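You operate a simulated robot arm through the tools that you are given. There is no shell and no other tool. Be economical: measure what you need, move in short steps, check, and stop when the job is done.

The job below is to be done with a simulated two-armed robot. You get a single attempt, and the scene is never put back.

JOB
Brush out the strainer cup while holding it, dip it in the rinse tub and rack it.
Fine: blue brush, put back; leave it under water till the suds are gone; it ends on the rack shelf. Set down upright: strainer cup.

The check looks at the end state, three seconds after you hand in, the way a careful person would. Anything else that was tipped, shoved, dropped, spilled or broken makes it a failure.

ROBOT AND FRAMES
Two 6-joint arms with two-finger parallel grippers on one trunk, on a base that drives. Base frame: it is fixed to the floor where the robot stands at the start and does not move with it; the origin is under the middle of the robot, x ahead of it, y to its left, z up. Lengths are in mm, angles in degrees, forces in N, time in s.
The left shoulder is at the start at [60, 188, 1304], the right one opposite. Each reaches about 781 mm from its shoulder. Places, roughly: green brush (4x4x29 cm) [700, 300, 1000]; heat dial [-100, 900, 900]; hose lever [0, 300, 800]; inside of the rinse tub [200, 700, 700]; shelf of the drying rack [700, -200, 1000]; tap lever [100, 900, 900]; tap spout [200, 900, 1100]; waste lever [-100, 500, 800]; yellow brush (3x3x29 cm) [600, 400, 1100]. Payload 1.57 kg a hand.
The tool frame of a hand sits at the grasp point between the pads (the TCP): z along the fingers, y along the line on which they close. The tips reach 30 mm beyond it. The gripper opens to 110 mm. The fingers are 24 mm wide and 12 mm thick; the gripper's body (48 by 112 mm) begins 78 mm behind the TCP.
Orientation is told as [roll, pitch, yaw] about the base's x, y, z axes, in that order, counted from this pose: with the fingers straight down and closing along the base's y, the tool's x points along the base's -x, its y along +y and its z along -z.

CONTROLS
- The arms move only by the tool servo_tool. It takes "left_series", "right_series" or both (then of equal length, played together; a hand with none holds still); each is a list of rows, each an object (a shift or turn left out is 0, a gripper value left out holds the last) with "rotation": the turn, a rotation vector about the tool's x, y, z in units of 90 degrees (1.0 is 90 degrees), a list of three; "xyz": the shift along the tool's x, y, z in units of 500 mm (1.0 is 500 mm), a list of three; "fingers": the opening, from 0 (shut) to 1 (fully open). In form: [{"rotation": [rx, ry, rz], "xyz": [dx, dy, dz], "fingers": fingers}, ...]. A call has 1 to 20 rows; each row is the pose to reach, as a shift and turn from the pose commanded when the call began, along the tool's axes at that moment. A call with a number of a shift or a turn outside -1 to 1 is refused whole. Each row takes 0.2 s and may step no farther than 50 mm and 8.6 degrees from the row before; otherwise, or with a gripper value out of range, the whole call is refused. Where a pose cannot be reached the arm comes as near as it can. A force on the tool above 40 N (or 10 N above the force at the start of the call, whichever is more), or a blocked arm, ends the call early, and 0.2 s more pass. The fingers move at their own pace (about 153 mm/s each) and stop on an object; they squeeze with about 41 N. The grip force told is the motor's: it shows also when the fingers shut on nothing. Time passes only in rows, and 0.2 s behind the last, so rows that repeat a pose let the fingers close. It gives the time, the measured TCP pose, the force on the tool (base axes), the opening and the grip force at its end, in the units of the frame above (readings bear some noise), with the torque about the TCP (base axes, N m) and any sound that the robot's microphone picked up, and new pictures: "show" is both (left out), scene, wrist or none (wrist: the cameras of the hands that moved).
- Cameras (640 x 400 px; columns grow to the right, rows downward): "scene" is now at [9.2, 11.7, 1835.3]; the picture's right is [0.16, -0.99, 0.00], its down [-0.82, -0.13, -0.56] and it looks along [0.55, 0.09, -0.83] (base axes); focal length 241 px, centre (320, 200). "left" rides on the left gripper at [70, -16, -141] in its tool frame; the picture's right is [0.23, 0.97, 0.00], its down [-0.86, 0.20, -0.48] and it looks along [-0.47, 0.11, 0.88] (tool axes); focal length 222 px, centre (320, 200). "right" rides on the right gripper at [70, 16, -141] in its tool frame; the picture's right is [-0.23, 0.97, 0.00], its down [-0.85, -0.20, -0.48] and it looks along [-0.47, -0.11, 0.88] (tool axes); focal length 222 px, centre (320, 200). There is no depth. A picture from a camera that has moved, and an enlarged one, comes with that camera's place and axes in the base frame and with its lens.
- raise_lower(by): slides the trunk up (or, below 0, down) by that many mm; the arms and the scene camera ride with it, the base frame stays. It gives what a move gives, with no picture.
- roll_base(legs): drives the robot by 1 to 6 legs, each [ahead, left, turn to the left] in mm, mm and degrees, along the robot's own axes; the way and the turn of a leg run together, so that a leg with both is an arc; at most 1500 mm and 180 degrees a leg. The arms and the cameras ride along, it lands a little off, and it stops where it bumps. It gives what a move gives, and a new picture of the scene camera.
- head_to(pan, tilt): turns the head with the scene camera to pan (to the left, within 86 degrees either way) and tilt (down, from -29 to 69), counted from straight ahead of the robot. It gives what a move gives, and a new picture of the scene camera.
- inspect(camera, box): a new picture of the part [left, top, right, bottom] of that camera's present view, enlarged. The clock stands still meanwhile.
- job_done(): hands the job in; it is judged then, once.

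Go step by step. Nothing tells you exact positions but the pictures and the camera data: compare them with the known pose of the tool, close in by small moves and look again before you grip or let go. The budget is 120 turns and 260 pictures, counting those below and the enlarged ones. Unless the task says otherwise, let go and move clear before handing in, and close with one line.

The tools are called by a JSON object that holds its "method" and its "body". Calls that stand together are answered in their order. servo_tool: Moves the arms, as the interface text tells. Its arguments: {"type":"object","properties":{"left_series":{"type":"array"},"right_series":{"type":"array"},"show":{"type":"string","enum":["both","scene","wrist","none"]}},"required":[]} The other tools are called the same way: raise_lower (by) slides the trunk up or down; roll_base (legs) drives the base; head_to (pan, tilt) turns the head that bears the scene camera; inspect (camera, box) takes an enlarged picture of a part of a camera's view; job_done () hands the job in.

At the start:

```text
time: 0.0
left_tool_pos: [329.7, 279.9, 1566.0]
left_tcp_rot: [0.0, 0.0, 0.0]
left_wrist_force: [-0.2, 0.7, -0.6]
left_torque: [-0.01, 0.03, -0.02]
left_finger_gap: 110.1
left_gripper_force: 0.0
right_tool_pos: [335.3, -71.3, 1553.7]
right_tcp_rot: [0.0, 0.0, 0.0]
right_wrist_force: [0.3, -0.3, -0.2]
right_torque: [-0.04, 0.03, 0.0]
right_finger_gap: 110.1
right_gripper_force: 0.1
trunk travel left (down, up): [-932.0, 57.0]
robot x, y, heading: [-1.3, -0.0, 0.3]
head pan, tilt: [9.1, 55.9]
```

scene: 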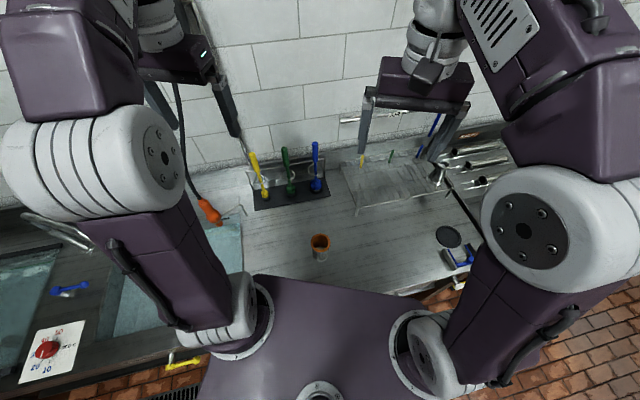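
right: 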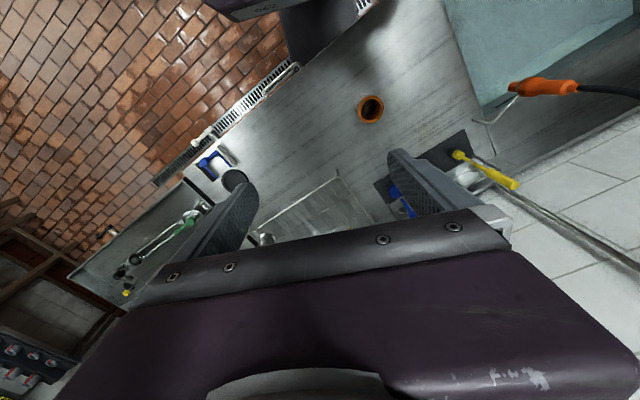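
left: 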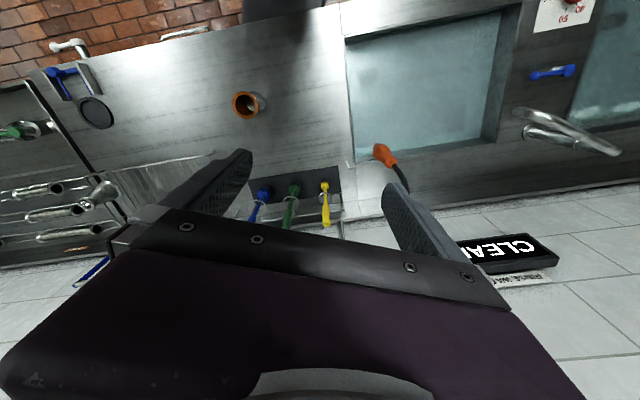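

I see the orange-rimmed cup on the counter, three brushes in a stand behind it (yellow, green, blue), a tub at left and a rack at right. I look closer before moving.

{"method": "inspect", "body": {"camera": "scene", "box": [220, 120, 380, 270]}}

{"method": "inspect", "body": {"camera": "left", "box": [200, 60, 400, 240]}}

{"method": "inspect", "body": {"camera": "scene", "box": [330, 100, 530, 300]}}

{"method": "head_to", "body": {"pan": 60, "tilt": 50}}

```text
2.67 times, centred on (300, 195) of scene
camera zoom: at [9.2, 11.7, 1835.3], right [0.16, -0.99, 0.0], down [-0.82, -0.13, -0.56], along [0.55, 0.09, -0.83], focal length 642 px, centre (373, 213)
```

zoom: 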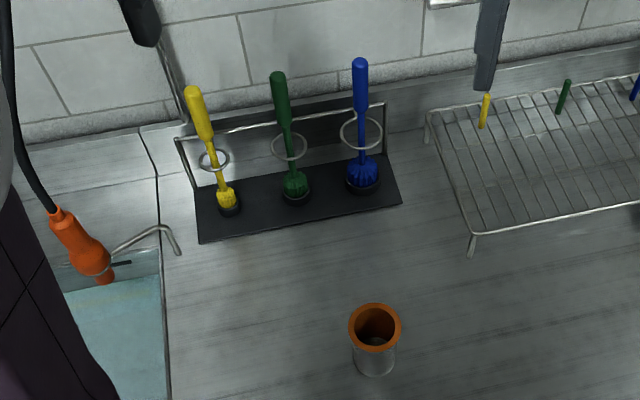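

```text
2.22 times, centred on (300, 150) of left
camera zoom: at [260.2, 263.1, 1706.7], right [-0.23, 0.97, 0.0], down [0.86, 0.2, 0.48], along [0.47, 0.11, -0.88], focal length 494 px, centre (364, 311)
```

zoom: 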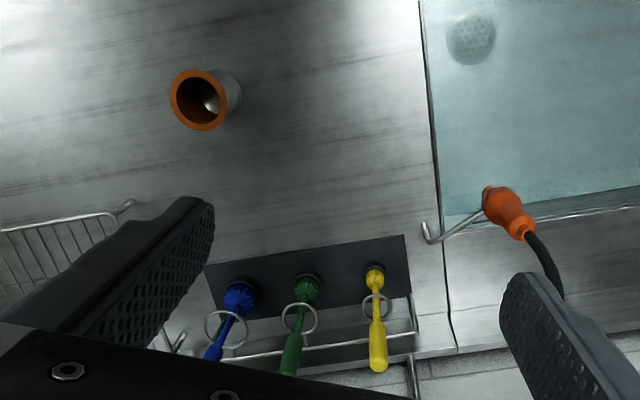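

```text
2.00 times, centred on (430, 200) of scene
camera zoom: at [9.2, 11.7, 1835.3], right [0.16, -0.99, 0.0], down [-0.82, -0.13, -0.56], along [0.55, 0.09, -0.83], focal length 482 px, centre (100, 200)
```

zoom: 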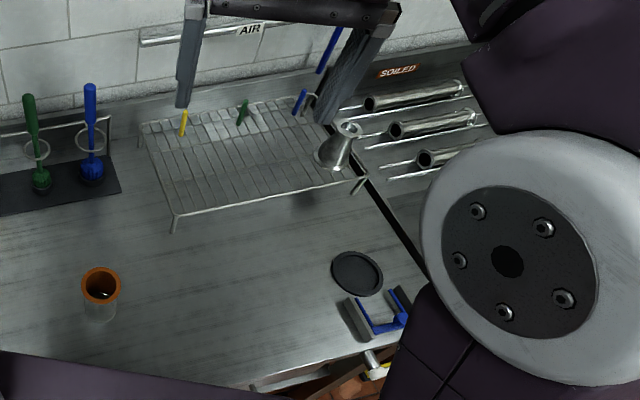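

```text
time: 1.2
left_tool_pos: [329.8, 279.6, 1565.3]
left_tcp_rot: [-0.1, 0.0, 0.0]
left_wrist_force: [0.0, 0.2, -0.1]
left_torque: [0.02, -0.02, 0.02]
left_finger_gap: 110.1
left_gripper_force: 0.0
right_tool_pos: [335.2, -72.5, 1554.4]
right_tcp_rot: [0.0, 0.0, 0.0]
right_wrist_force: [0.6, -0.3, -0.1]
right_torque: [-0.01, -0.01, -0.04]
right_finger_gap: 109.7
right_gripper_force: 0.1
trunk travel left (down, up): [-932.0, 57.0]
robot x, y, heading: [0.1, 2.0, 0.1]
head pan, tilt: [60.0, 50.0]
camera scene: at [-22.3, 66.7, 1843.0], right [0.87, -0.5, 0.0], down [-0.38, -0.66, -0.64], along [0.32, 0.56, -0.77], focal length 241 px, centre (320, 200)
```

scene: 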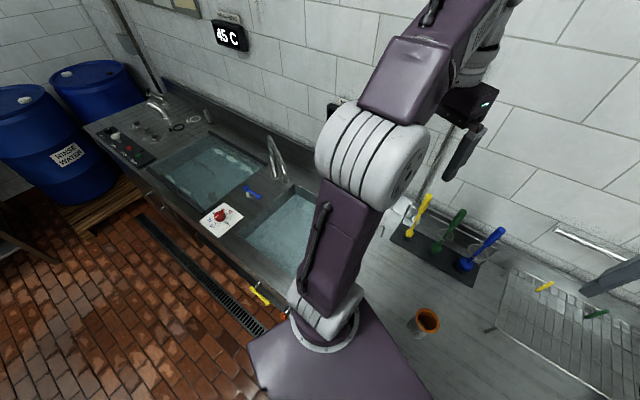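

The cup's rim comes out near (381, 66, 978), with the counter at about z 865 and the blue brush near (716, 148), its top at about z 1160. I will use the left hand for the brush and the right hand for the cup, and I start by turning the left hand to point forward in front of the brush.

{"method": "head_to", "body": {"pan": 5, "tilt": 45}}

{"method": "servo_tool", "body": {"left_series": [{"rotation": [0, -0.0909, 0], "xyz": [-0.0418, -0.024, 0.0702], "fingers": 0.5}, {"rotation": [0, -0.1818, 0], "xyz": [-0.0836, -0.048, 0.1404]}, {"rotation": [0, -0.2727, 0], "xyz": [-0.1254, -0.072, 0.2105]}, {"rotation": [0, -0.3636, 0], "xyz": [-0.1673, -0.096, 0.2807]}, {"rotation": [0, -0.4545, 0], "xyz": [-0.2091, -0.12, 0.3509]}, {"rotation": [0, -0.5454, 0], "xyz": [-0.2509, -0.144, 0.4211]}, {"rotation": [0, -0.6363, 0], "xyz": [-0.2927, -0.168, 0.4913]}, {"rotation": [0, -0.7272, 0], "xyz": [-0.3345, -0.192, 0.5615]}, {"rotation": [0, -0.8181, 0], "xyz": [-0.3764, -0.216, 0.6316]}, {"rotation": [0, -0.909, 0], "xyz": [-0.4182, -0.24, 0.7018]}, {"rotation": [0, -1, 0], "xyz": [-0.46, -0.264, 0.772]}], "show": "both"}}

```text
time: 2.4
left_tool_pos: [329.6, 279.4, 1565.9]
left_tcp_rot: [0.0, 0.0, -0.1]
left_wrist_force: [0.7, 0.0, -0.4]
left_torque: [0.01, -0.01, 0.01]
left_finger_gap: 109.9
left_gripper_force: 0.0
right_tool_pos: [336.0, -72.8, 1554.6]
right_tcp_rot: [0.1, 0.0, 0.0]
right_wrist_force: [0.2, -0.2, 0.2]
right_torque: [0.01, 0.02, -0.02]
right_finger_gap: 109.8
right_gripper_force: 0.0
trunk travel left (down, up): [-932.0, 57.0]
robot x, y, heading: [-1.7, -2.4, 0.2]
head pan, tilt: [5.0, 45.0]
camera scene: at [20.1, 7.3, 1849.9], right [0.09, -1.0, 0.0], down [-0.7, -0.06, -0.71], along [0.7, 0.06, -0.71], focal length 241 px, centre (320, 200)
```

scene: 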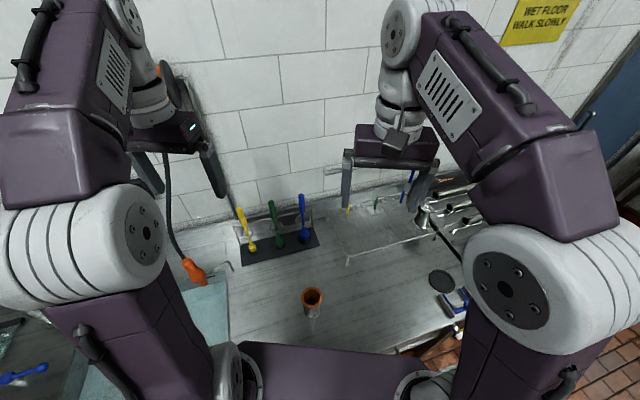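

```text
time: 4.8
left_tool_pos: [618.4, 242.5, 1189.6]
left_tcp_rot: [-79.3, -82.6, 75.7]
left_wrist_force: [0.3, -1.1, -0.1]
left_torque: [0.03, -0.03, 0.01]
left_finger_gap: 54.9
left_gripper_force: 0.0
left hand out of reach, approached as far as the arm can: row 6, 7, 8, 9, 10, 11
right_tool_pos: [338.2, -72.3, 1554.9]
right_tcp_rot: [0.0, 0.0, 0.0]
right_wrist_force: [-0.2, 0.9, 0.1]
right_torque: [-0.02, 0.03, -0.01]
right_finger_gap: 110.4
right_gripper_force: 0.1
trunk travel left (down, up): [-932.0, 57.0]
robot x, y, heading: [0.5, -1.5, 0.0]
head pan, tilt: [5.0, 45.0]
camera scene: at [23.3, 7.9, 1850.0], right [0.09, -1.0, 0.0], down [-0.71, -0.06, -0.71], along [0.7, 0.06, -0.71], focal length 241 px, centre (320, 200)
camera left: at [474.6, 225.5, 1125.9], right [0.05, 0.94, -0.35], down [-0.44, 0.33, 0.83], along [0.9, 0.11, 0.43], focal length 222 px, centre (320, 200)
```

scene: 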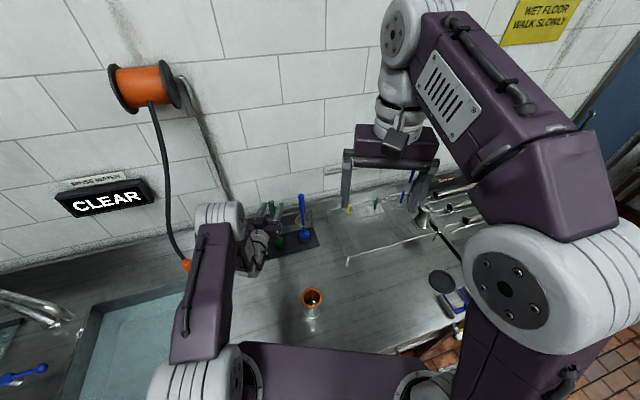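
left: 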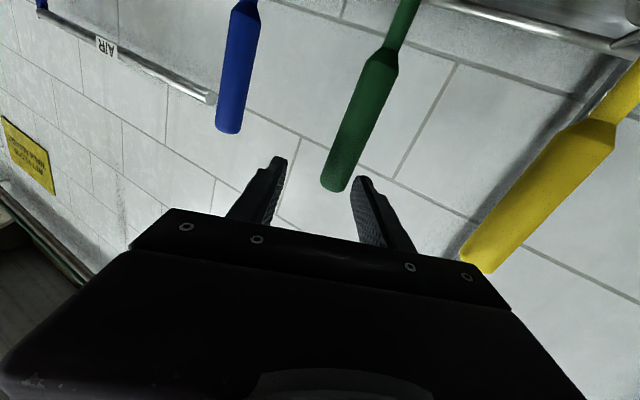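

The left arm could not reach that pose exactly and stopped in front of the green handle with a roll of about 20°. I back it straight out to see how it answers.

{"method": "servo_tool", "body": {"left_series": [{"xyz": [0, 0, -0.08]}, {"xyz": [0, 0, -0.16]}], "show": "both"}}

```text
time: 5.4
left_tool_pos: [573.0, 238.3, 1202.2]
left_tcp_rot: [-80.6, -79.9, 77.5]
left_wrist_force: [0.5, 0.4, 0.4]
left_torque: [0.0, 0.0, 0.0]
left_finger_gap: 54.9
left_gripper_force: 0.0
left hand out of reach, approached as far as the arm can: row 1, 2
right_tool_pos: [336.2, -73.3, 1553.6]
right_tcp_rot: [0.0, 0.0, 0.0]
right_wrist_force: [0.7, 0.3, -0.1]
right_torque: [0.01, 0.01, 0.0]
right_finger_gap: 110.0
right_gripper_force: 0.1
trunk travel left (down, up): [-932.0, 57.0]
robot x, y, heading: [-0.7, 2.3, -0.2]
head pan, tilt: [5.0, 45.0]
camera scene: at [20.8, 7.1, 1849.8], right [0.09, -1.0, 0.0], down [-0.7, -0.06, -0.71], along [0.7, 0.06, -0.71], focal length 241 px, centre (320, 200)
camera left: at [428.9, 217.4, 1139.6], right [0.04, 0.92, -0.39], down [-0.43, 0.37, 0.82], along [0.9, 0.14, 0.41], focal length 222 px, centre (320, 200)
```

scene: 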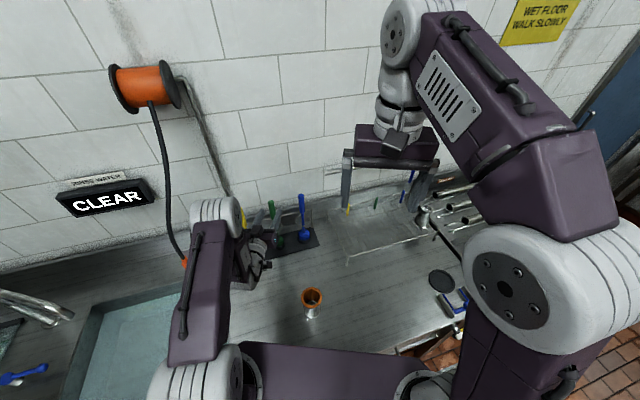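
left: 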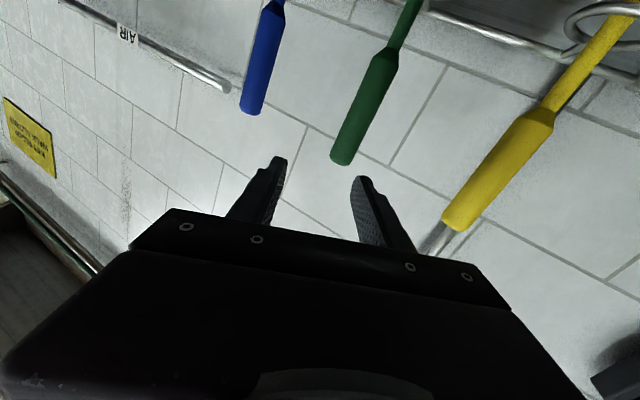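

The arm hits a wrist limit when the fingers are horizontal. I pitch them back to about 45° down, which should be reachable.

{"method": "servo_tool", "body": {"left_series": [{"rotation": [0, 0.085, 0], "xyz": [-0.02, 0, 0]}, {"rotation": [0, 0.17, 0], "xyz": [-0.04, 0, 0]}, {"rotation": [0, 0.255, 0], "xyz": [-0.06, 0, 0]}, {"rotation": [0, 0.34, 0], "xyz": [-0.08, 0, 0]}, {"rotation": [0, 0.42, 0], "xyz": [-0.1, 0, 0]}, {"rotation": [0, 0.5, 0], "xyz": [-0.12, 0, 0]}], "show": "both"}}

```text
time: 6.8
left_tool_pos: [578.0, 242.0, 1264.6]
left_tcp_rot: [-9.8, -42.9, 3.4]
left_wrist_force: [0.7, 0.1, -0.4]
left_torque: [0.0, -0.02, 0.0]
left_finger_gap: 54.8
left_gripper_force: 0.2
left hand out of reach, approached as far as the arm can: row 1
right_tool_pos: [336.1, -72.8, 1552.9]
right_tcp_rot: [0.0, 0.0, 0.0]
right_wrist_force: [0.2, -0.2, -0.9]
right_torque: [-0.01, -0.03, 0.04]
right_finger_gap: 109.9
right_gripper_force: 0.1
trunk travel left (down, up): [-932.0, 57.0]
robot x, y, heading: [-1.2, 3.6, 0.1]
head pan, tilt: [5.0, 45.0]
camera scene: at [20.1, 6.8, 1849.9], right [0.09, -1.0, 0.0], down [-0.7, -0.06, -0.71], along [0.7, 0.06, -0.71], focal length 241 px, centre (320, 200)
camera left: at [429.4, 241.1, 1319.7], right [-0.11, 0.96, -0.28], down [0.31, 0.3, 0.9], along [0.94, 0.01, -0.33], focal length 222 px, centre (320, 200)
```

scene: 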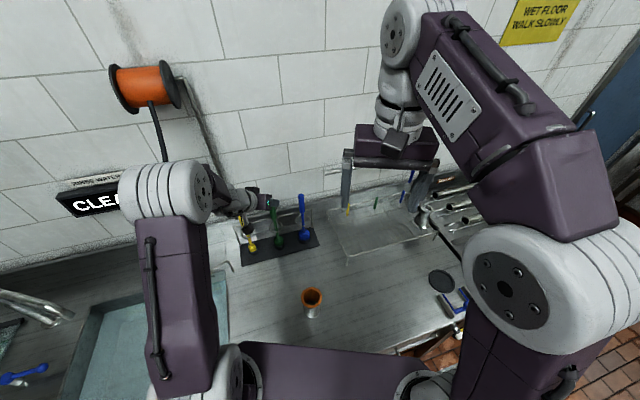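
left: 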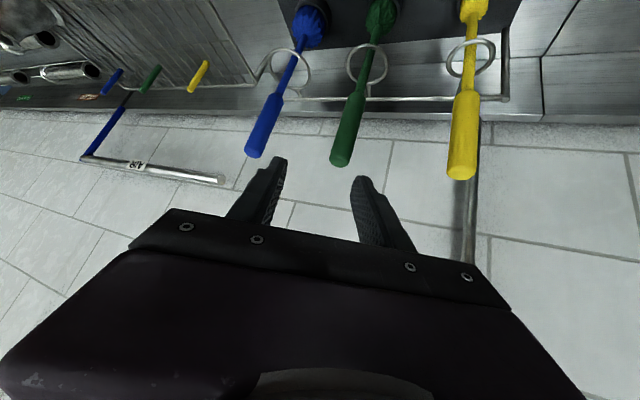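

It is reachable again with the fingers at 45° down. Triangulation puts the blue handle's top near (698, 141, 1188), so I straighten the roll and go to a standoff 100 mm back along the fingers.

{"method": "servo_tool", "body": {"left_series": [{"rotation": [-0.021, -0.005, 0.007], "xyz": [0.001, -0.045, 0.041]}, {"rotation": [-0.042, -0.011, 0.014], "xyz": [0.001, -0.091, 0.082]}, {"rotation": [-0.063, -0.016, 0.022], "xyz": [0.002, -0.136, 0.123]}, {"rotation": [-0.085, -0.022, 0.029], "xyz": [0.003, -0.182, 0.164]}], "show": "both"}}

```text
time: 7.8
left_tool_pos: [595.0, 185.0, 1200.8]
left_tcp_rot: [-5.5, -40.4, 0.8]
left_wrist_force: [0.2, 0.4, -0.1]
left_torque: [-0.04, -0.03, -0.06]
left_finger_gap: 54.7
left_gripper_force: 0.1
left hand out of reach, approached as far as the arm can: row 3, 4
right_tool_pos: [337.0, -70.9, 1553.4]
right_tcp_rot: [-0.1, 0.0, 0.0]
right_wrist_force: [0.1, 0.8, -0.4]
right_torque: [-0.03, 0.01, -0.01]
right_finger_gap: 110.0
right_gripper_force: 0.0
trunk travel left (down, up): [-932.0, 57.0]
robot x, y, heading: [-1.0, -2.6, 0.1]
head pan, tilt: [5.0, 45.0]
camera scene: at [20.2, 10.0, 1849.9], right [0.09, -1.0, 0.0], down [-0.7, -0.06, -0.71], along [0.7, 0.06, -0.71], focal length 241 px, centre (320, 200)
camera left: at [449.1, 179.9, 1263.9], right [-0.13, 0.97, -0.22], down [0.35, 0.25, 0.9], along [0.93, 0.04, -0.37], focal length 222 px, centre (320, 200)
```

scene: 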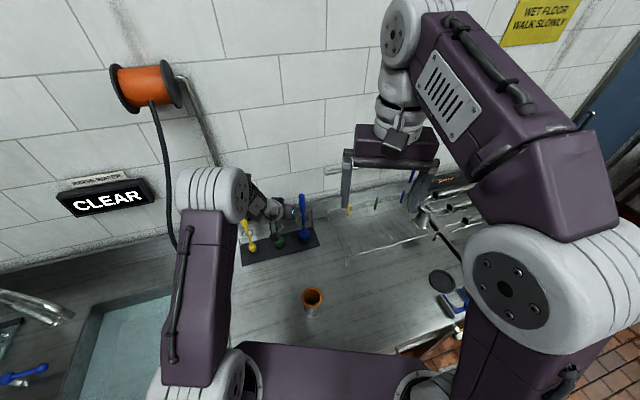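
left: 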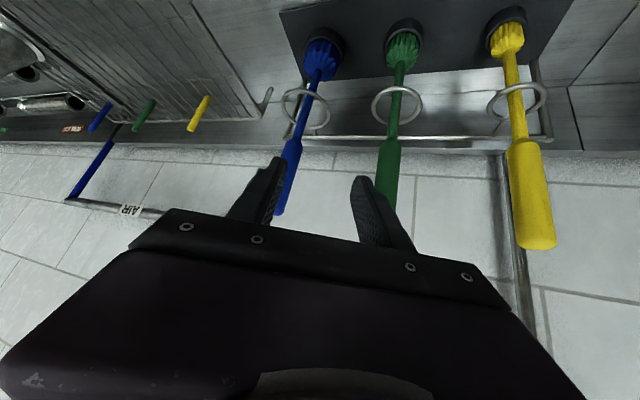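

The arm is folded too tightly with its shoulder this high. Lowering the trunk should flatten the forearm, so I first lift the left hand clear.

{"method": "servo_tool", "body": {"left_series": [{"xyz": [-0.032, 0.013, -0.063]}, {"xyz": [-0.063, 0.027, -0.126]}, {"xyz": [-0.095, 0.04, -0.189]}, {"xyz": [-0.127, 0.053, -0.252]}, {"xyz": [-0.158, 0.067, -0.315]}, {"xyz": [-0.19, 0.08, -0.378]}], "show": "none"}}

{"method": "raise_lower", "body": {"by": -200}}

```text
time: 9.2
left_tool_pos: [582.9, 178.5, 1412.2]
left_tcp_rot: [1.4, -52.3, 0.2]
left_wrist_force: [0.5, 0.1, 0.6]
left_torque: [-0.01, -0.01, -0.02]
left_finger_gap: 55.1
left_gripper_force: 0.1
left hand out of reach, approached as far as the arm can: row 1, 2, 3, 6
right_tool_pos: [334.6, -71.8, 1553.6]
right_tcp_rot: [-0.1, 0.0, 0.1]
right_wrist_force: [0.5, -1.1, -0.7]
right_torque: [-0.02, 0.01, 0.01]
right_finger_gap: 110.3
right_gripper_force: 0.0
trunk travel left (down, up): [-932.0, 57.0]
robot x, y, heading: [1.3, -1.2, 0.0]
head pan, tilt: [5.0, 45.0]
```

```text
time: 11.4
left_tool_pos: [582.5, 178.0, 1212.5]
left_tcp_rot: [1.3, -52.2, 0.3]
left_wrist_force: [-0.1, 0.5, 0.0]
left_torque: [-0.04, -0.01, 0.01]
left_finger_gap: 55.0
left_gripper_force: 0.2
right_tool_pos: [336.7, -72.3, 1352.8]
right_tcp_rot: [0.0, 0.0, 0.1]
right_wrist_force: [0.2, -0.4, 0.5]
right_torque: [0.01, 0.02, -0.01]
right_finger_gap: 110.0
right_gripper_force: 0.0
trunk travel left (down, up): [-732.0, 257.0]
robot x, y, heading: [-2.5, -0.5, -0.0]
head pan, tilt: [5.0, 45.0]
```

With the trunk lowered, I try the standoff again with the fingers 30° below horizontal.

{"method": "servo_tool", "body": {"left_series": [{"rotation": [0, -0.043, 0], "xyz": [-0.006, -0.037, 0.043]}, {"rotation": [0, -0.087, 0], "xyz": [-0.012, -0.074, 0.087]}], "show": "both"}}

```text
time: 12.0
left_tool_pos: [620.9, 146.9, 1188.0]
left_tcp_rot: [1.4, -60.0, 0.4]
left_wrist_force: [0.6, -0.2, 0.0]
left_torque: [0.05, 0.05, 0.04]
left_finger_gap: 55.3
left_gripper_force: 0.1
left hand out of reach, approached as far as the arm can: row 1
right_tool_pos: [337.7, -73.8, 1353.8]
right_tcp_rot: [0.0, 0.1, -0.1]
right_wrist_force: [0.7, 0.4, -0.7]
right_torque: [-0.01, 0.04, 0.03]
right_finger_gap: 109.9
right_gripper_force: 0.0
trunk travel left (down, up): [-732.0, 257.0]
robot x, y, heading: [-0.7, -1.7, -0.2]
head pan, tilt: [5.0, 45.0]
camera scene: at [22.6, 6.3, 1649.9], right [0.09, -1.0, 0.0], down [-0.71, -0.06, -0.71], along [0.7, 0.06, -0.71], focal length 241 px, centre (320, 200)
camera left: at [465.5, 124.0, 1198.4], right [-0.14, 0.97, -0.18], down [0.01, 0.19, 0.98], along [0.99, 0.14, -0.04], focal length 222 px, centre (320, 200)
```

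scene: 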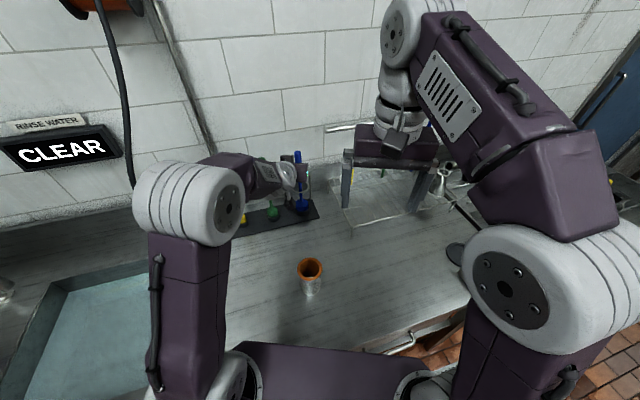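
left: 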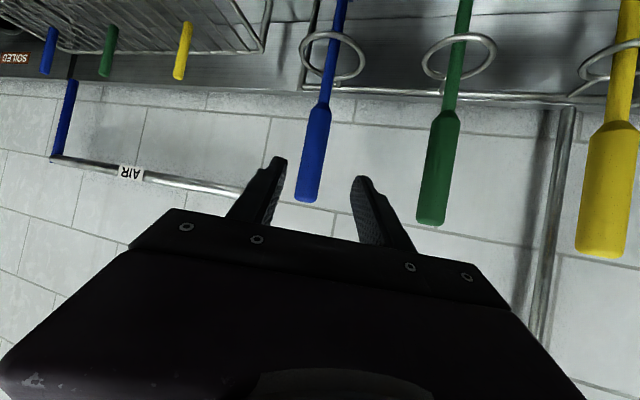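

The blue handle (top at z 1189, neck at about 1093) sits between the fingers. I advance to the grip point and look before closing.

{"method": "servo_tool", "body": {"left_series": [{"xyz": [0, -0.004, 0.06], "fingers": 0.45}, {"xyz": [0.001, -0.008, 0.12]}, {"xyz": [0.002, -0.01, 0.181]}], "show": "both"}}

```text
time: 12.8
left_tool_pos: [701.5, 142.6, 1143.0]
left_tcp_rot: [1.8, -60.1, -0.1]
left_wrist_force: [-0.5, -0.9, 0.8]
left_torque: [0.03, 0.0, 0.03]
left_finger_gap: 49.6
left_gripper_force: 0.1
right_tool_pos: [337.4, -73.2, 1352.9]
right_tcp_rot: [-0.1, -0.1, 0.0]
right_wrist_force: [1.0, -0.1, 0.6]
right_torque: [0.01, 0.03, -0.02]
right_finger_gap: 110.0
right_gripper_force: 0.1
trunk travel left (down, up): [-732.0, 257.0]
robot x, y, heading: [0.2, -2.5, -0.1]
head pan, tilt: [5.0, 45.0]
camera scene: at [21.3, 7.5, 1649.9], right [0.09, -1.0, 0.0], down [-0.7, -0.06, -0.71], along [0.7, 0.06, -0.71], focal length 241 px, centre (320, 200)
camera left: at [544.8, 122.1, 1151.9], right [-0.14, 0.97, -0.18], down [0.01, 0.19, 0.98], along [0.99, 0.13, -0.03], focal length 222 px, centre (320, 200)
```

scene: 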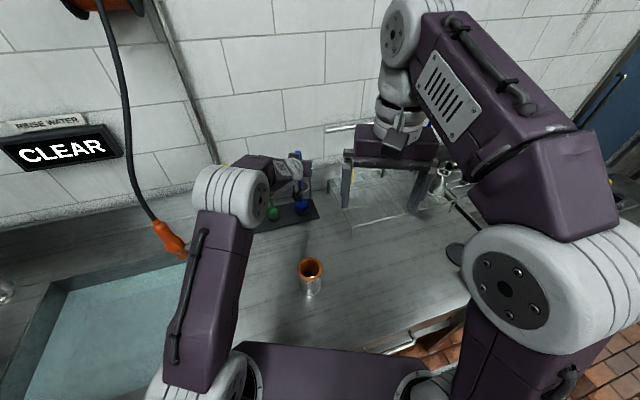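
left: 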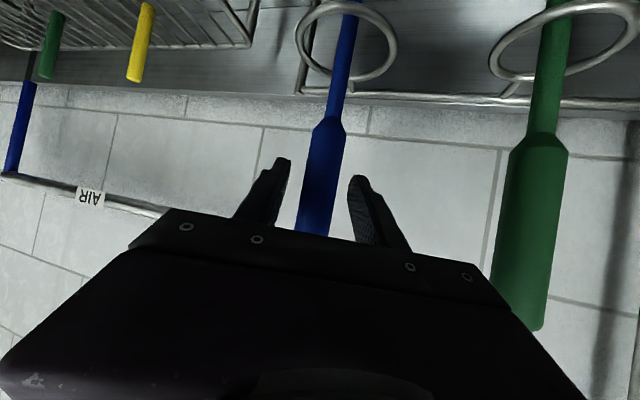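

The handle is centred between the pads, so I close on it.

{"method": "servo_tool", "body": {"left_series": [{"fingers": 0}, {"fingers": 0}, {"fingers": 0}], "show": "wrist"}}

```text
time: 13.6
left_tool_pos: [700.5, 141.9, 1142.5]
left_tcp_rot: [1.8, -60.1, -0.2]
left_wrist_force: [0.2, 0.3, 0.3]
left_torque: [0.14, -0.05, 0.03]
left_finger_gap: 22.9
left_gripper_force: 35.7
right_tool_pos: [336.3, -71.9, 1355.1]
right_tcp_rot: [0.0, -0.1, 0.0]
right_wrist_force: [-0.5, -0.4, -0.5]
right_torque: [-0.03, 0.01, 0.0]
right_finger_gap: 110.0
right_gripper_force: 0.0
trunk travel left (down, up): [-732.0, 257.0]
robot x, y, heading: [-3.1, -2.3, 0.1]
head pan, tilt: [5.0, 45.0]
camera left: at [543.7, 121.8, 1152.4], right [-0.14, 0.97, -0.18], down [0.01, 0.18, 0.98], along [0.99, 0.13, -0.03], focal length 222 px, centre (320, 200)
```

left: 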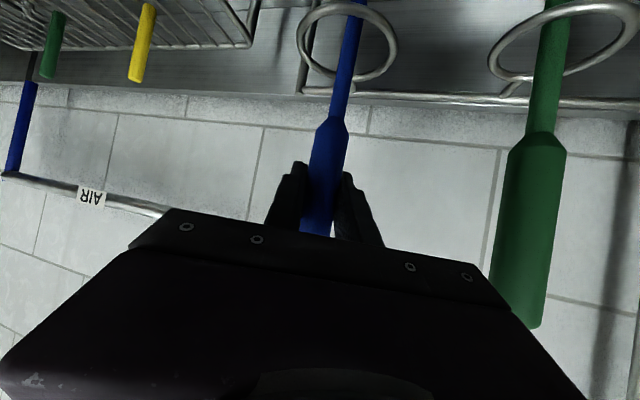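

Gripped at 22.9 mm. I raise the trunk, which lifts the brush exactly vertically, and check how its head passes the ring.

{"method": "raise_lower", "body": {"by": 60}}

{"method": "inspect", "body": {"camera": "left", "box": [240, 0, 440, 240]}}

{"method": "inspect", "body": {"camera": "scene", "box": [220, 120, 360, 300]}}

```text
time: 14.6
left_tool_pos: [700.5, 142.2, 1203.0]
left_tcp_rot: [1.8, -60.1, -0.1]
left_wrist_force: [0.2, 0.0, -1.5]
left_torque: [-0.04, -0.04, 0.0]
left_finger_gap: 22.9
left_gripper_force: 35.2
right_tool_pos: [336.9, -71.7, 1414.5]
right_tcp_rot: [0.0, 0.1, 0.1]
right_wrist_force: [0.1, 0.2, -0.3]
right_torque: [-0.02, 0.01, -0.01]
right_finger_gap: 110.1
right_gripper_force: 0.1
trunk travel left (down, up): [-793.0, 197.0]
robot x, y, heading: [2.7, -0.5, -0.0]
head pan, tilt: [5.0, 45.0]
```

```text
1.67 times, centred on (340, 120) of left
camera zoom: at [544.1, 121.8, 1212.1], right [-0.14, 0.97, -0.18], down [0.01, 0.19, 0.98], along [0.99, 0.13, -0.03], focal length 370 px, centre (287, 333)
```

zoom: 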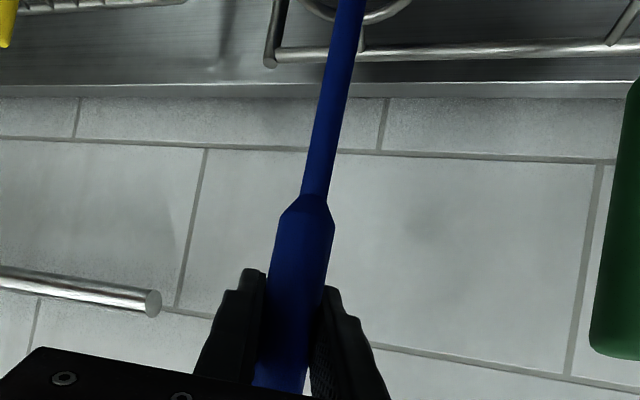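

```text
2.22 times, centred on (290, 210) of scene
camera zoom: at [21.0, 7.3, 1709.9], right [0.09, -1.0, 0.0], down [-0.7, -0.06, -0.71], along [0.7, 0.06, -0.71], focal length 535 px, centre (387, 178)
```

zoom: 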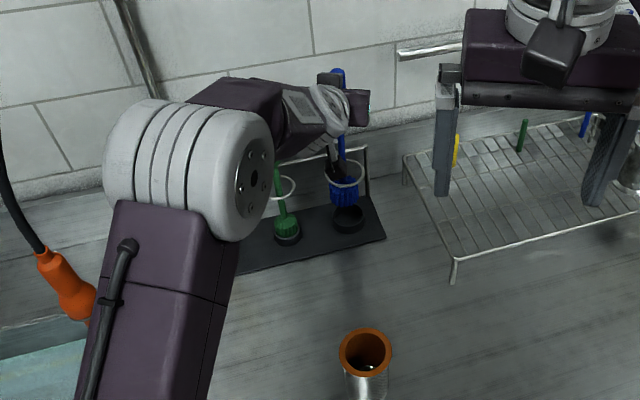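

The brush rises cleanly, its head just below the ring. I go on in smaller steps, watching the force.

{"method": "raise_lower", "body": {"by": 50}}

{"method": "inspect", "body": {"camera": "scene", "box": [250, 140, 350, 240]}}

```text
time: 15.5
left_tool_pos: [700.6, 142.6, 1253.4]
left_tcp_rot: [1.6, -60.2, -0.1]
left_wrist_force: [0.2, -0.5, -1.8]
left_torque: [0.0, -0.05, 0.01]
left_finger_gap: 23.0
left_gripper_force: 35.3
right_tool_pos: [336.7, -72.6, 1463.8]
right_tcp_rot: [0.0, 0.0, 0.0]
right_wrist_force: [-1.0, -0.8, 0.2]
right_torque: [0.01, -0.02, -0.01]
right_finger_gap: 109.8
right_gripper_force: 0.1
trunk travel left (down, up): [-843.0, 147.0]
robot x, y, heading: [-2.2, 0.6, 0.0]
head pan, tilt: [5.0, 45.0]
```

```text
4.00 times, centred on (300, 190) of scene
camera zoom: at [20.9, 7.3, 1759.9], right [0.09, -1.0, 0.0], down [-0.7, -0.06, -0.71], along [0.7, 0.06, -0.71], focal length 963 px, centre (400, 240)
```

zoom: 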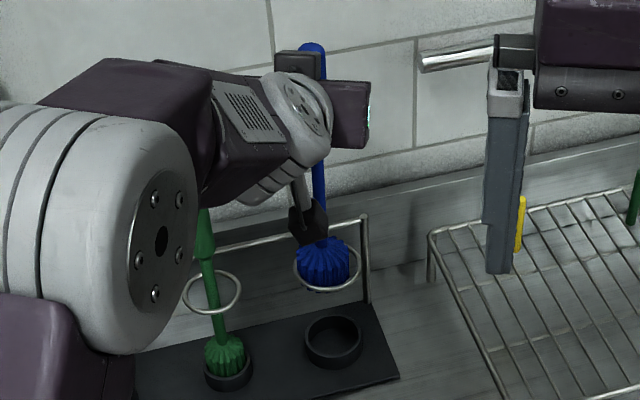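

The head passes inside the ring with clearance and no force. I lift it fully out.

{"method": "raise_lower", "body": {"by": 110}}

{"method": "inspect", "body": {"camera": "scene", "box": [200, 100, 440, 340]}}

```text
time: 16.9
left_tool_pos: [700.4, 142.0, 1363.5]
left_tcp_rot: [1.7, -60.2, -0.1]
left_wrist_force: [0.1, 0.5, -1.5]
left_torque: [-0.01, 0.0, -0.02]
left_finger_gap: 22.9
left_gripper_force: 35.6
right_tool_pos: [336.5, -72.5, 1573.3]
right_tcp_rot: [0.0, -0.1, 0.0]
right_wrist_force: [0.0, 0.3, -0.9]
right_torque: [-0.01, -0.02, -0.02]
right_finger_gap: 109.8
right_gripper_force: 0.0
trunk travel left (down, up): [-953.0, 37.0]
robot x, y, heading: [-3.5, -1.3, -0.0]
head pan, tilt: [5.0, 45.0]
```

```text
1.67 times, centred on (320, 220) of scene
camera zoom: at [20.8, 7.3, 1869.8], right [0.09, -1.0, 0.0], down [-0.7, -0.06, -0.71], along [0.7, 0.06, -0.71], focal length 401 px, centre (320, 167)
```

zoom: 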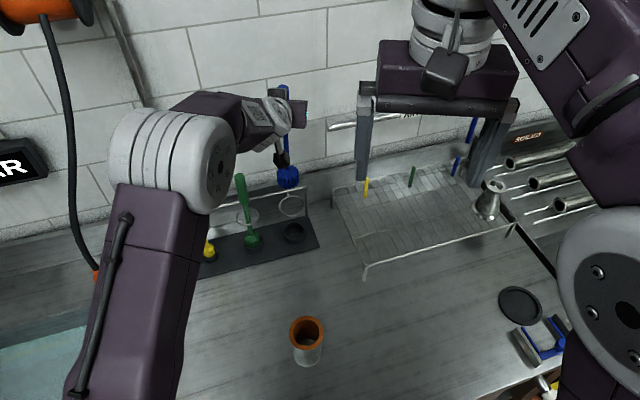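

The brush is free above its ring. I drive back 250 mm so that the cup falls into a comfortable range for both arms.

{"method": "roll_base", "body": {"legs": [[-250, 0, 0]]}}

```text
time: 18.8
left_tool_pos: [456.4, 143.4, 1360.8]
left_tcp_rot: [1.6, -60.0, 0.0]
left_wrist_force: [-0.2, 0.9, -2.1]
left_torque: [0.03, -0.04, -0.03]
left_finger_gap: 23.0
left_gripper_force: 35.4
right_tool_pos: [91.8, -72.5, 1572.4]
right_tcp_rot: [0.0, 0.1, 0.0]
right_wrist_force: [0.2, 0.0, -0.3]
right_torque: [0.02, 0.07, 0.0]
right_finger_gap: 109.7
right_gripper_force: 0.1
trunk travel left (down, up): [-953.0, 37.0]
robot x, y, heading: [-247.0, -0.7, -0.2]
head pan, tilt: [5.0, 45.0]
camera scene: at [-221.5, 7.3, 1869.8], right [0.09, -1.0, 0.0], down [-0.71, -0.06, -0.7], along [0.7, 0.06, -0.71], focal length 241 px, centre (320, 200)
```

scene: 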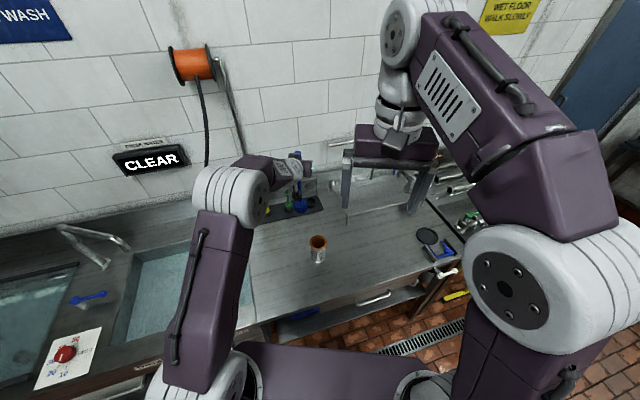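

Now I bring the right hand, turned 40° left and 45° down, to a point above and in front of the cup.

{"method": "servo_tool", "body": {"right_series": [{"rotation": [-0.0174, -0.0479, -0.0421], "xyz": [-0.0438, 0.0158, 0.071]}, {"rotation": [-0.0349, -0.0958, -0.0842], "xyz": [-0.0876, 0.0316, 0.142]}, {"rotation": [-0.0523, -0.1437, -0.1263], "xyz": [-0.1314, 0.0474, 0.213]}, {"rotation": [-0.0697, -0.1916, -0.1684], "xyz": [-0.1752, 0.0632, 0.284]}, {"rotation": [-0.0872, -0.2395, -0.2105], "xyz": [-0.219, 0.079, 0.355]}, {"rotation": [-0.1046, -0.2874, -0.2526], "xyz": [-0.2628, 0.0948, 0.426]}, {"rotation": [-0.122, -0.3353, -0.2947], "xyz": [-0.3066, 0.1106, 0.497]}, {"rotation": [-0.1394, -0.3832, -0.3368], "xyz": [-0.3504, 0.1264, 0.568]}, {"rotation": [-0.1569, -0.4311, -0.3789], "xyz": [-0.3942, 0.1422, 0.639]}, {"rotation": [-0.1743, -0.479, -0.421], "xyz": [-0.438, 0.158, 0.71]}], "show": "both"}}

```text
time: 21.0
left_tool_pos: [453.7, 143.2, 1361.1]
left_tcp_rot: [1.7, -60.0, -0.1]
left_wrist_force: [-0.5, -0.2, -1.8]
left_torque: [-0.02, 0.0, 0.01]
left_finger_gap: 23.0
left_gripper_force: 35.3
right_tool_pos: [306.3, 6.2, 1220.4]
right_tcp_rot: [0.1, -45.0, 39.9]
right_wrist_force: [-0.3, 0.1, 0.6]
right_torque: [0.02, 0.0, 0.02]
right_finger_gap: 109.8
right_gripper_force: 0.1
trunk travel left (down, up): [-953.0, 37.0]
robot x, y, heading: [-250.6, -1.5, -0.1]
head pan, tilt: [5.0, 45.0]
camera scene: at [-225.5, 7.1, 1869.9], right [0.09, -1.0, 0.0], down [-0.71, -0.06, -0.71], along [0.7, 0.06, -0.71], focal length 241 px, centre (320, 200)
camera right: at [181.9, -77.5, 1271.8], right [-0.5, 0.85, 0.16], down [0.33, 0.02, 0.94], along [0.8, 0.53, -0.29], focal length 222 px, centre (320, 200)
```

scene: 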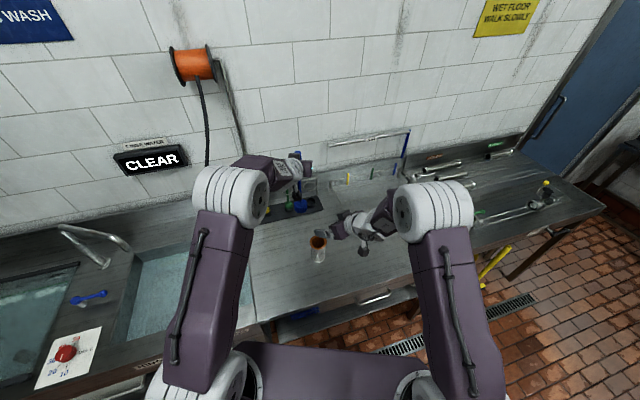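
right: 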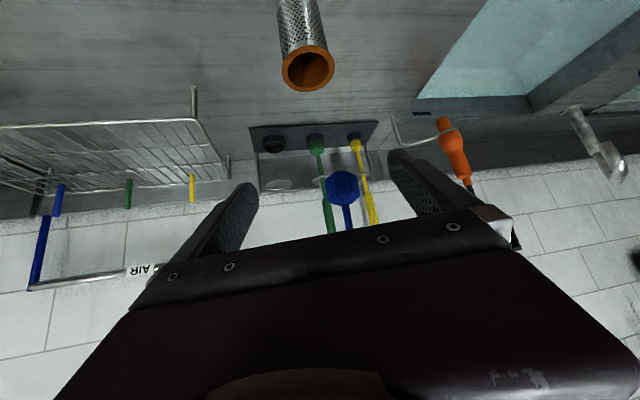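

That pose was reached exactly. I lower the trunk 200 mm, which brings both hands down to working height.

{"method": "raise_lower", "body": {"by": -200}}

{"method": "inspect", "body": {"camera": "right", "box": [0, 0, 640, 400]}}

{"method": "inspect", "body": {"camera": "scene", "box": [230, 130, 430, 330]}}

```text
time: 23.1
left_tool_pos: [451.8, 143.2, 1162.5]
left_tcp_rot: [1.7, -60.1, 0.0]
left_wrist_force: [0.1, -0.3, -2.0]
left_torque: [-0.01, 0.04, 0.03]
left_finger_gap: 23.0
left_gripper_force: 35.3
right_tool_pos: [304.8, 6.4, 1021.7]
right_tcp_rot: [0.0, -45.1, 40.0]
right_wrist_force: [1.0, 0.4, -0.9]
right_torque: [0.01, -0.01, 0.0]
right_finger_gap: 109.9
right_gripper_force: 0.0
trunk travel left (down, up): [-753.0, 237.0]
robot x, y, heading: [-250.5, -0.8, -0.1]
head pan, tilt: [5.0, 45.0]
```

```text
1.00 times, centred on (320, 200) of right
camera zoom: at [180.1, -77.3, 1073.1], right [-0.5, 0.85, 0.16], down [0.33, 0.02, 0.94], along [0.8, 0.53, -0.29], focal length 222 px, centre (320, 200)
```

zoom: 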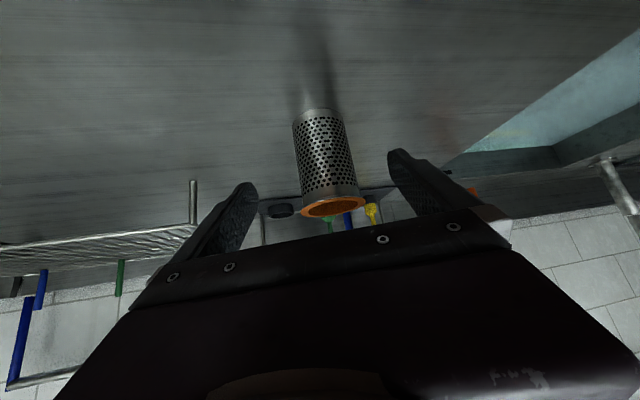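

```text
2.00 times, centred on (330, 230) of scene
camera zoom: at [-228.3, 7.3, 1669.9], right [0.09, -1.0, 0.0], down [-0.7, -0.06, -0.71], along [0.7, 0.06, -0.71], focal length 482 px, centre (300, 140)
```

zoom: 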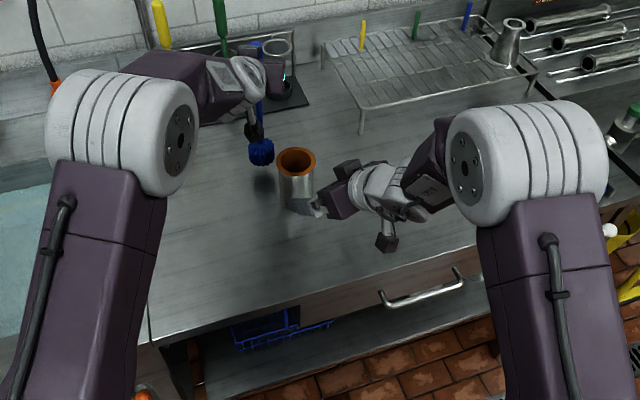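

The cup now triangulates to rim (370, 64, 1009), with the counter near z 900. I advance half way toward a grip at about z 958 and look again.

{"method": "servo_tool", "body": {"right_series": [{"xyz": [-0.01, 0.002, 0.06]}, {"xyz": [-0.02, 0.004, 0.12]}], "show": "both"}}

{"method": "inspect", "body": {"camera": "scene", "box": [270, 180, 390, 270]}}

```text
time: 23.7
left_tool_pos: [454.0, 143.6, 1162.0]
left_tcp_rot: [1.7, -60.0, -0.1]
left_wrist_force: [0.5, -0.1, -2.4]
left_torque: [0.03, 0.0, 0.01]
left_finger_gap: 22.8
left_gripper_force: 35.4
right_tool_pos: [341.4, 39.9, 985.7]
right_tcp_rot: [0.1, -44.9, 40.0]
right_wrist_force: [0.5, 0.0, 0.5]
right_torque: [-0.04, -0.01, 0.03]
right_finger_gap: 110.0
right_gripper_force: 0.0
trunk travel left (down, up): [-753.0, 237.0]
robot x, y, heading: [-244.3, -0.5, -0.0]
head pan, tilt: [5.0, 45.0]
camera scene: at [-226.9, 8.0, 1669.9], right [0.09, -1.0, 0.0], down [-0.71, -0.06, -0.71], along [0.7, 0.06, -0.71], focal length 241 px, centre (320, 200)
camera right: at [217.2, -43.5, 1036.6], right [-0.5, 0.85, 0.16], down [0.33, 0.02, 0.94], along [0.8, 0.53, -0.29], focal length 222 px, centre (320, 200)
```

scene: 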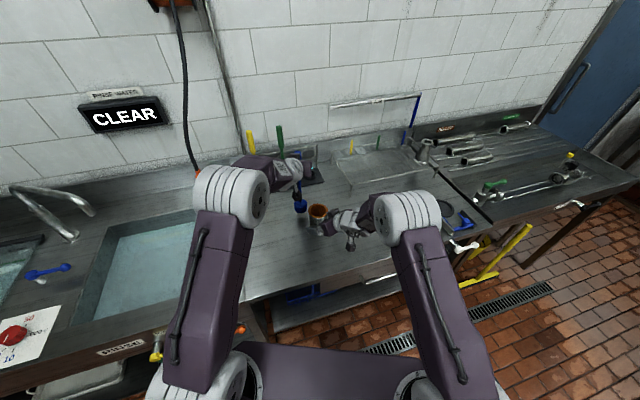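
right: 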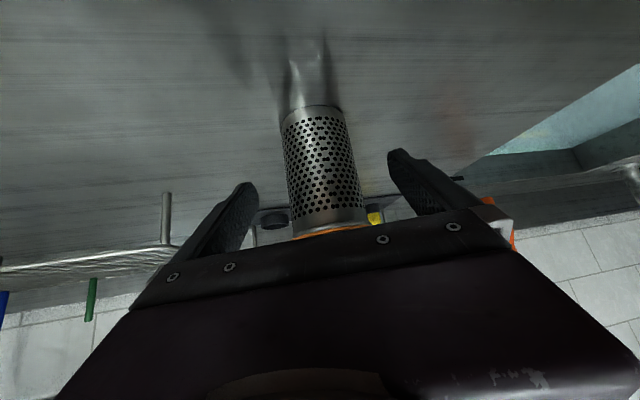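

```text
4.44 times, centred on (330, 225) of scene
camera zoom: at [-226.9, 8.0, 1669.9], right [0.09, -1.0, 0.0], down [-0.71, -0.06, -0.71], along [0.7, 0.06, -0.71], focal length 1070 px, centre (276, 89)
```

zoom: 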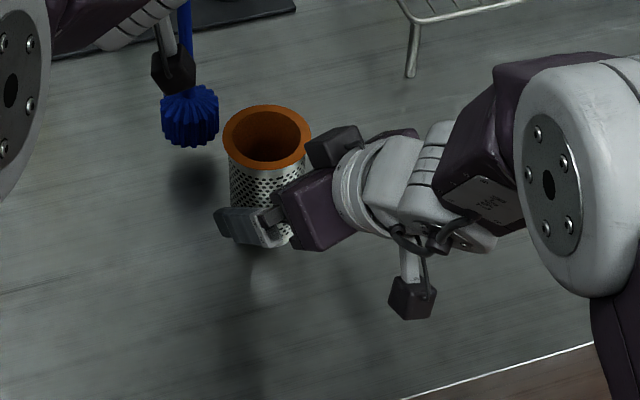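

The cup is centred between the right fingers. I advance the last 40 mm and close.

{"method": "servo_tool", "body": {"right_series": [{"xyz": [-0.005, 0, 0.04]}, {"xyz": [-0.01, 0, 0.08]}, {"xyz": [-0.01, 0, 0.08]}], "show": "wrist"}}

{"method": "inspect", "body": {"camera": "scene", "box": [270, 180, 390, 270]}}

```text
time: 24.5
left_tool_pos: [450.8, 143.4, 1163.2]
left_tcp_rot: [1.8, -60.1, -0.2]
left_wrist_force: [0.5, 0.2, -1.1]
left_torque: [-0.02, 0.02, 0.03]
left_finger_gap: 22.7
left_gripper_force: 35.7
right_tool_pos: [365.3, 60.8, 961.1]
right_tcp_rot: [0.0, -45.0, 40.0]
right_wrist_force: [0.0, -0.3, -0.6]
right_torque: [0.01, 0.0, 0.02]
right_finger_gap: 110.2
right_gripper_force: 0.0
trunk travel left (down, up): [-753.0, 237.0]
robot x, y, heading: [-249.9, 3.4, 0.0]
head pan, tilt: [5.0, 45.0]
camera right: at [240.3, -23.7, 1011.7], right [-0.5, 0.85, 0.16], down [0.33, 0.02, 0.94], along [0.8, 0.53, -0.29], focal length 222 px, centre (320, 200)
```

right: 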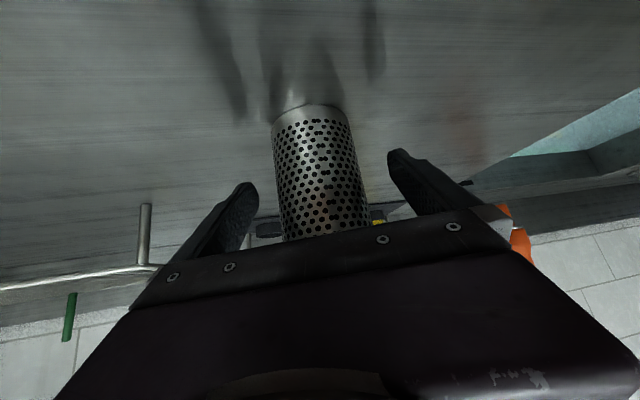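

```text
4.44 times, centred on (330, 225) of scene
camera zoom: at [-229.2, 6.8, 1669.9], right [0.09, -1.0, 0.0], down [-0.7, -0.06, -0.71], along [0.7, 0.06, -0.71], focal length 1070 px, centre (276, 89)
```

zoom: 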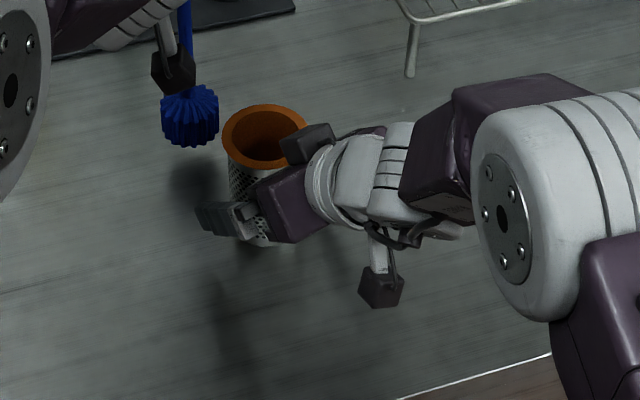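

No contact force and still centred, so I close the right hand on the cup.

{"method": "servo_tool", "body": {"right_series": [{"fingers": 0.6}, {"fingers": 0.4}, {"fingers": 0}, {"fingers": 0}], "show": "both"}}

{"method": "inspect", "body": {"camera": "scene", "box": [270, 180, 390, 270]}}

```text
time: 25.5
left_tool_pos: [452.5, 143.0, 1162.9]
left_tcp_rot: [1.7, -60.1, -0.1]
left_wrist_force: [-0.2, 0.0, -2.7]
left_torque: [0.0, 0.0, -0.02]
left_finger_gap: 22.9
left_gripper_force: 35.1
right_tool_pos: [365.1, 60.1, 960.7]
right_tcp_rot: [0.0, -44.9, 39.9]
right_wrist_force: [0.3, 0.5, -0.1]
right_torque: [0.01, -0.08, -0.02]
right_finger_gap: 71.6
right_gripper_force: 41.0
trunk travel left (down, up): [-753.0, 237.0]
robot x, y, heading: [-249.1, 0.2, -0.2]
head pan, tilt: [5.0, 45.0]
camera scene: at [-228.1, 7.4, 1669.9], right [0.09, -1.0, 0.0], down [-0.7, -0.06, -0.71], along [0.7, 0.06, -0.71], focal length 241 px, centre (320, 200)
camera right: at [240.9, -23.5, 1011.4], right [-0.5, 0.85, 0.16], down [0.33, 0.02, 0.94], along [0.8, 0.53, -0.29], focal length 222 px, centre (320, 200)
```

scene: 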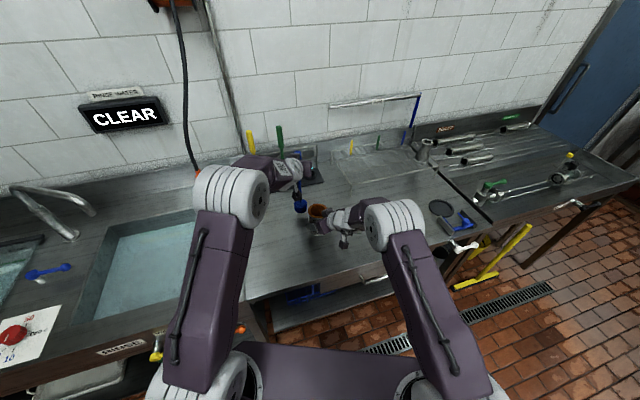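
right: 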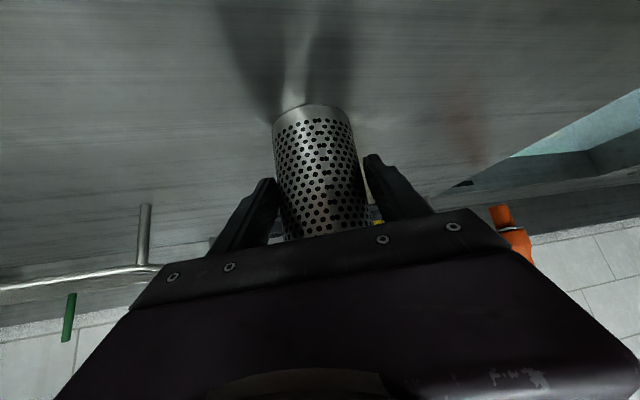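

```text
4.44 times, centred on (330, 225) of scene
camera zoom: at [-228.1, 7.4, 1669.9], right [0.09, -1.0, 0.0], down [-0.7, -0.06, -0.71], along [0.7, 0.06, -0.71], focal length 1070 px, centre (276, 89)
```

zoom: 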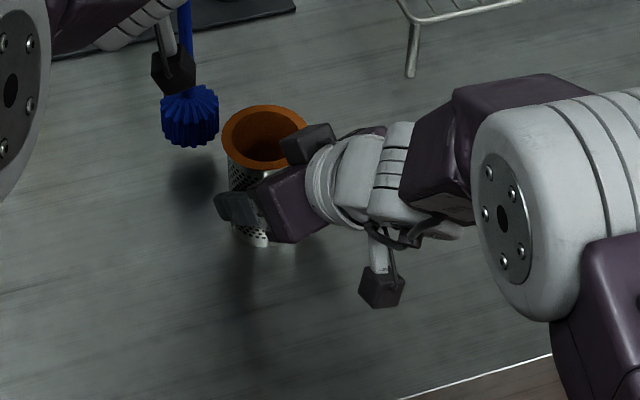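

The right hand holds the cup (gap 71.6 mm). Now I measure the brush head against the cup with the left wrist camera.

{"method": "inspect", "body": {"camera": "left", "box": [0, 0, 640, 400]}}

{"method": "inspect", "body": {"camera": "scene", "box": [260, 130, 360, 250]}}

```text
1.00 times, centred on (320, 200) of left
camera zoom: at [295.1, 122.1, 1172.1], right [-0.14, 0.97, -0.18], down [0.01, 0.19, 0.98], along [0.99, 0.13, -0.03], focal length 222 px, centre (320, 200)
```

zoom: 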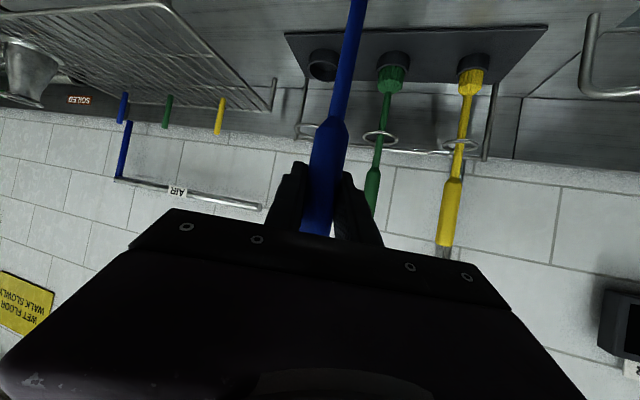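

```text
3.33 times, centred on (310, 190) of scene
camera zoom: at [-228.1, 7.4, 1669.9], right [0.09, -1.0, 0.0], down [-0.7, -0.06, -0.71], along [0.7, 0.06, -0.71], focal length 803 px, centre (353, 233)
```

zoom: 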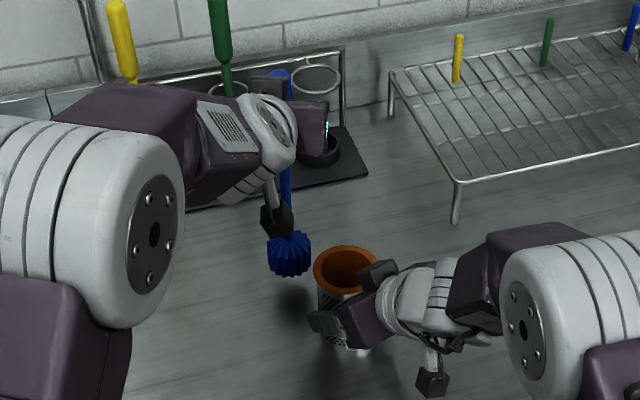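

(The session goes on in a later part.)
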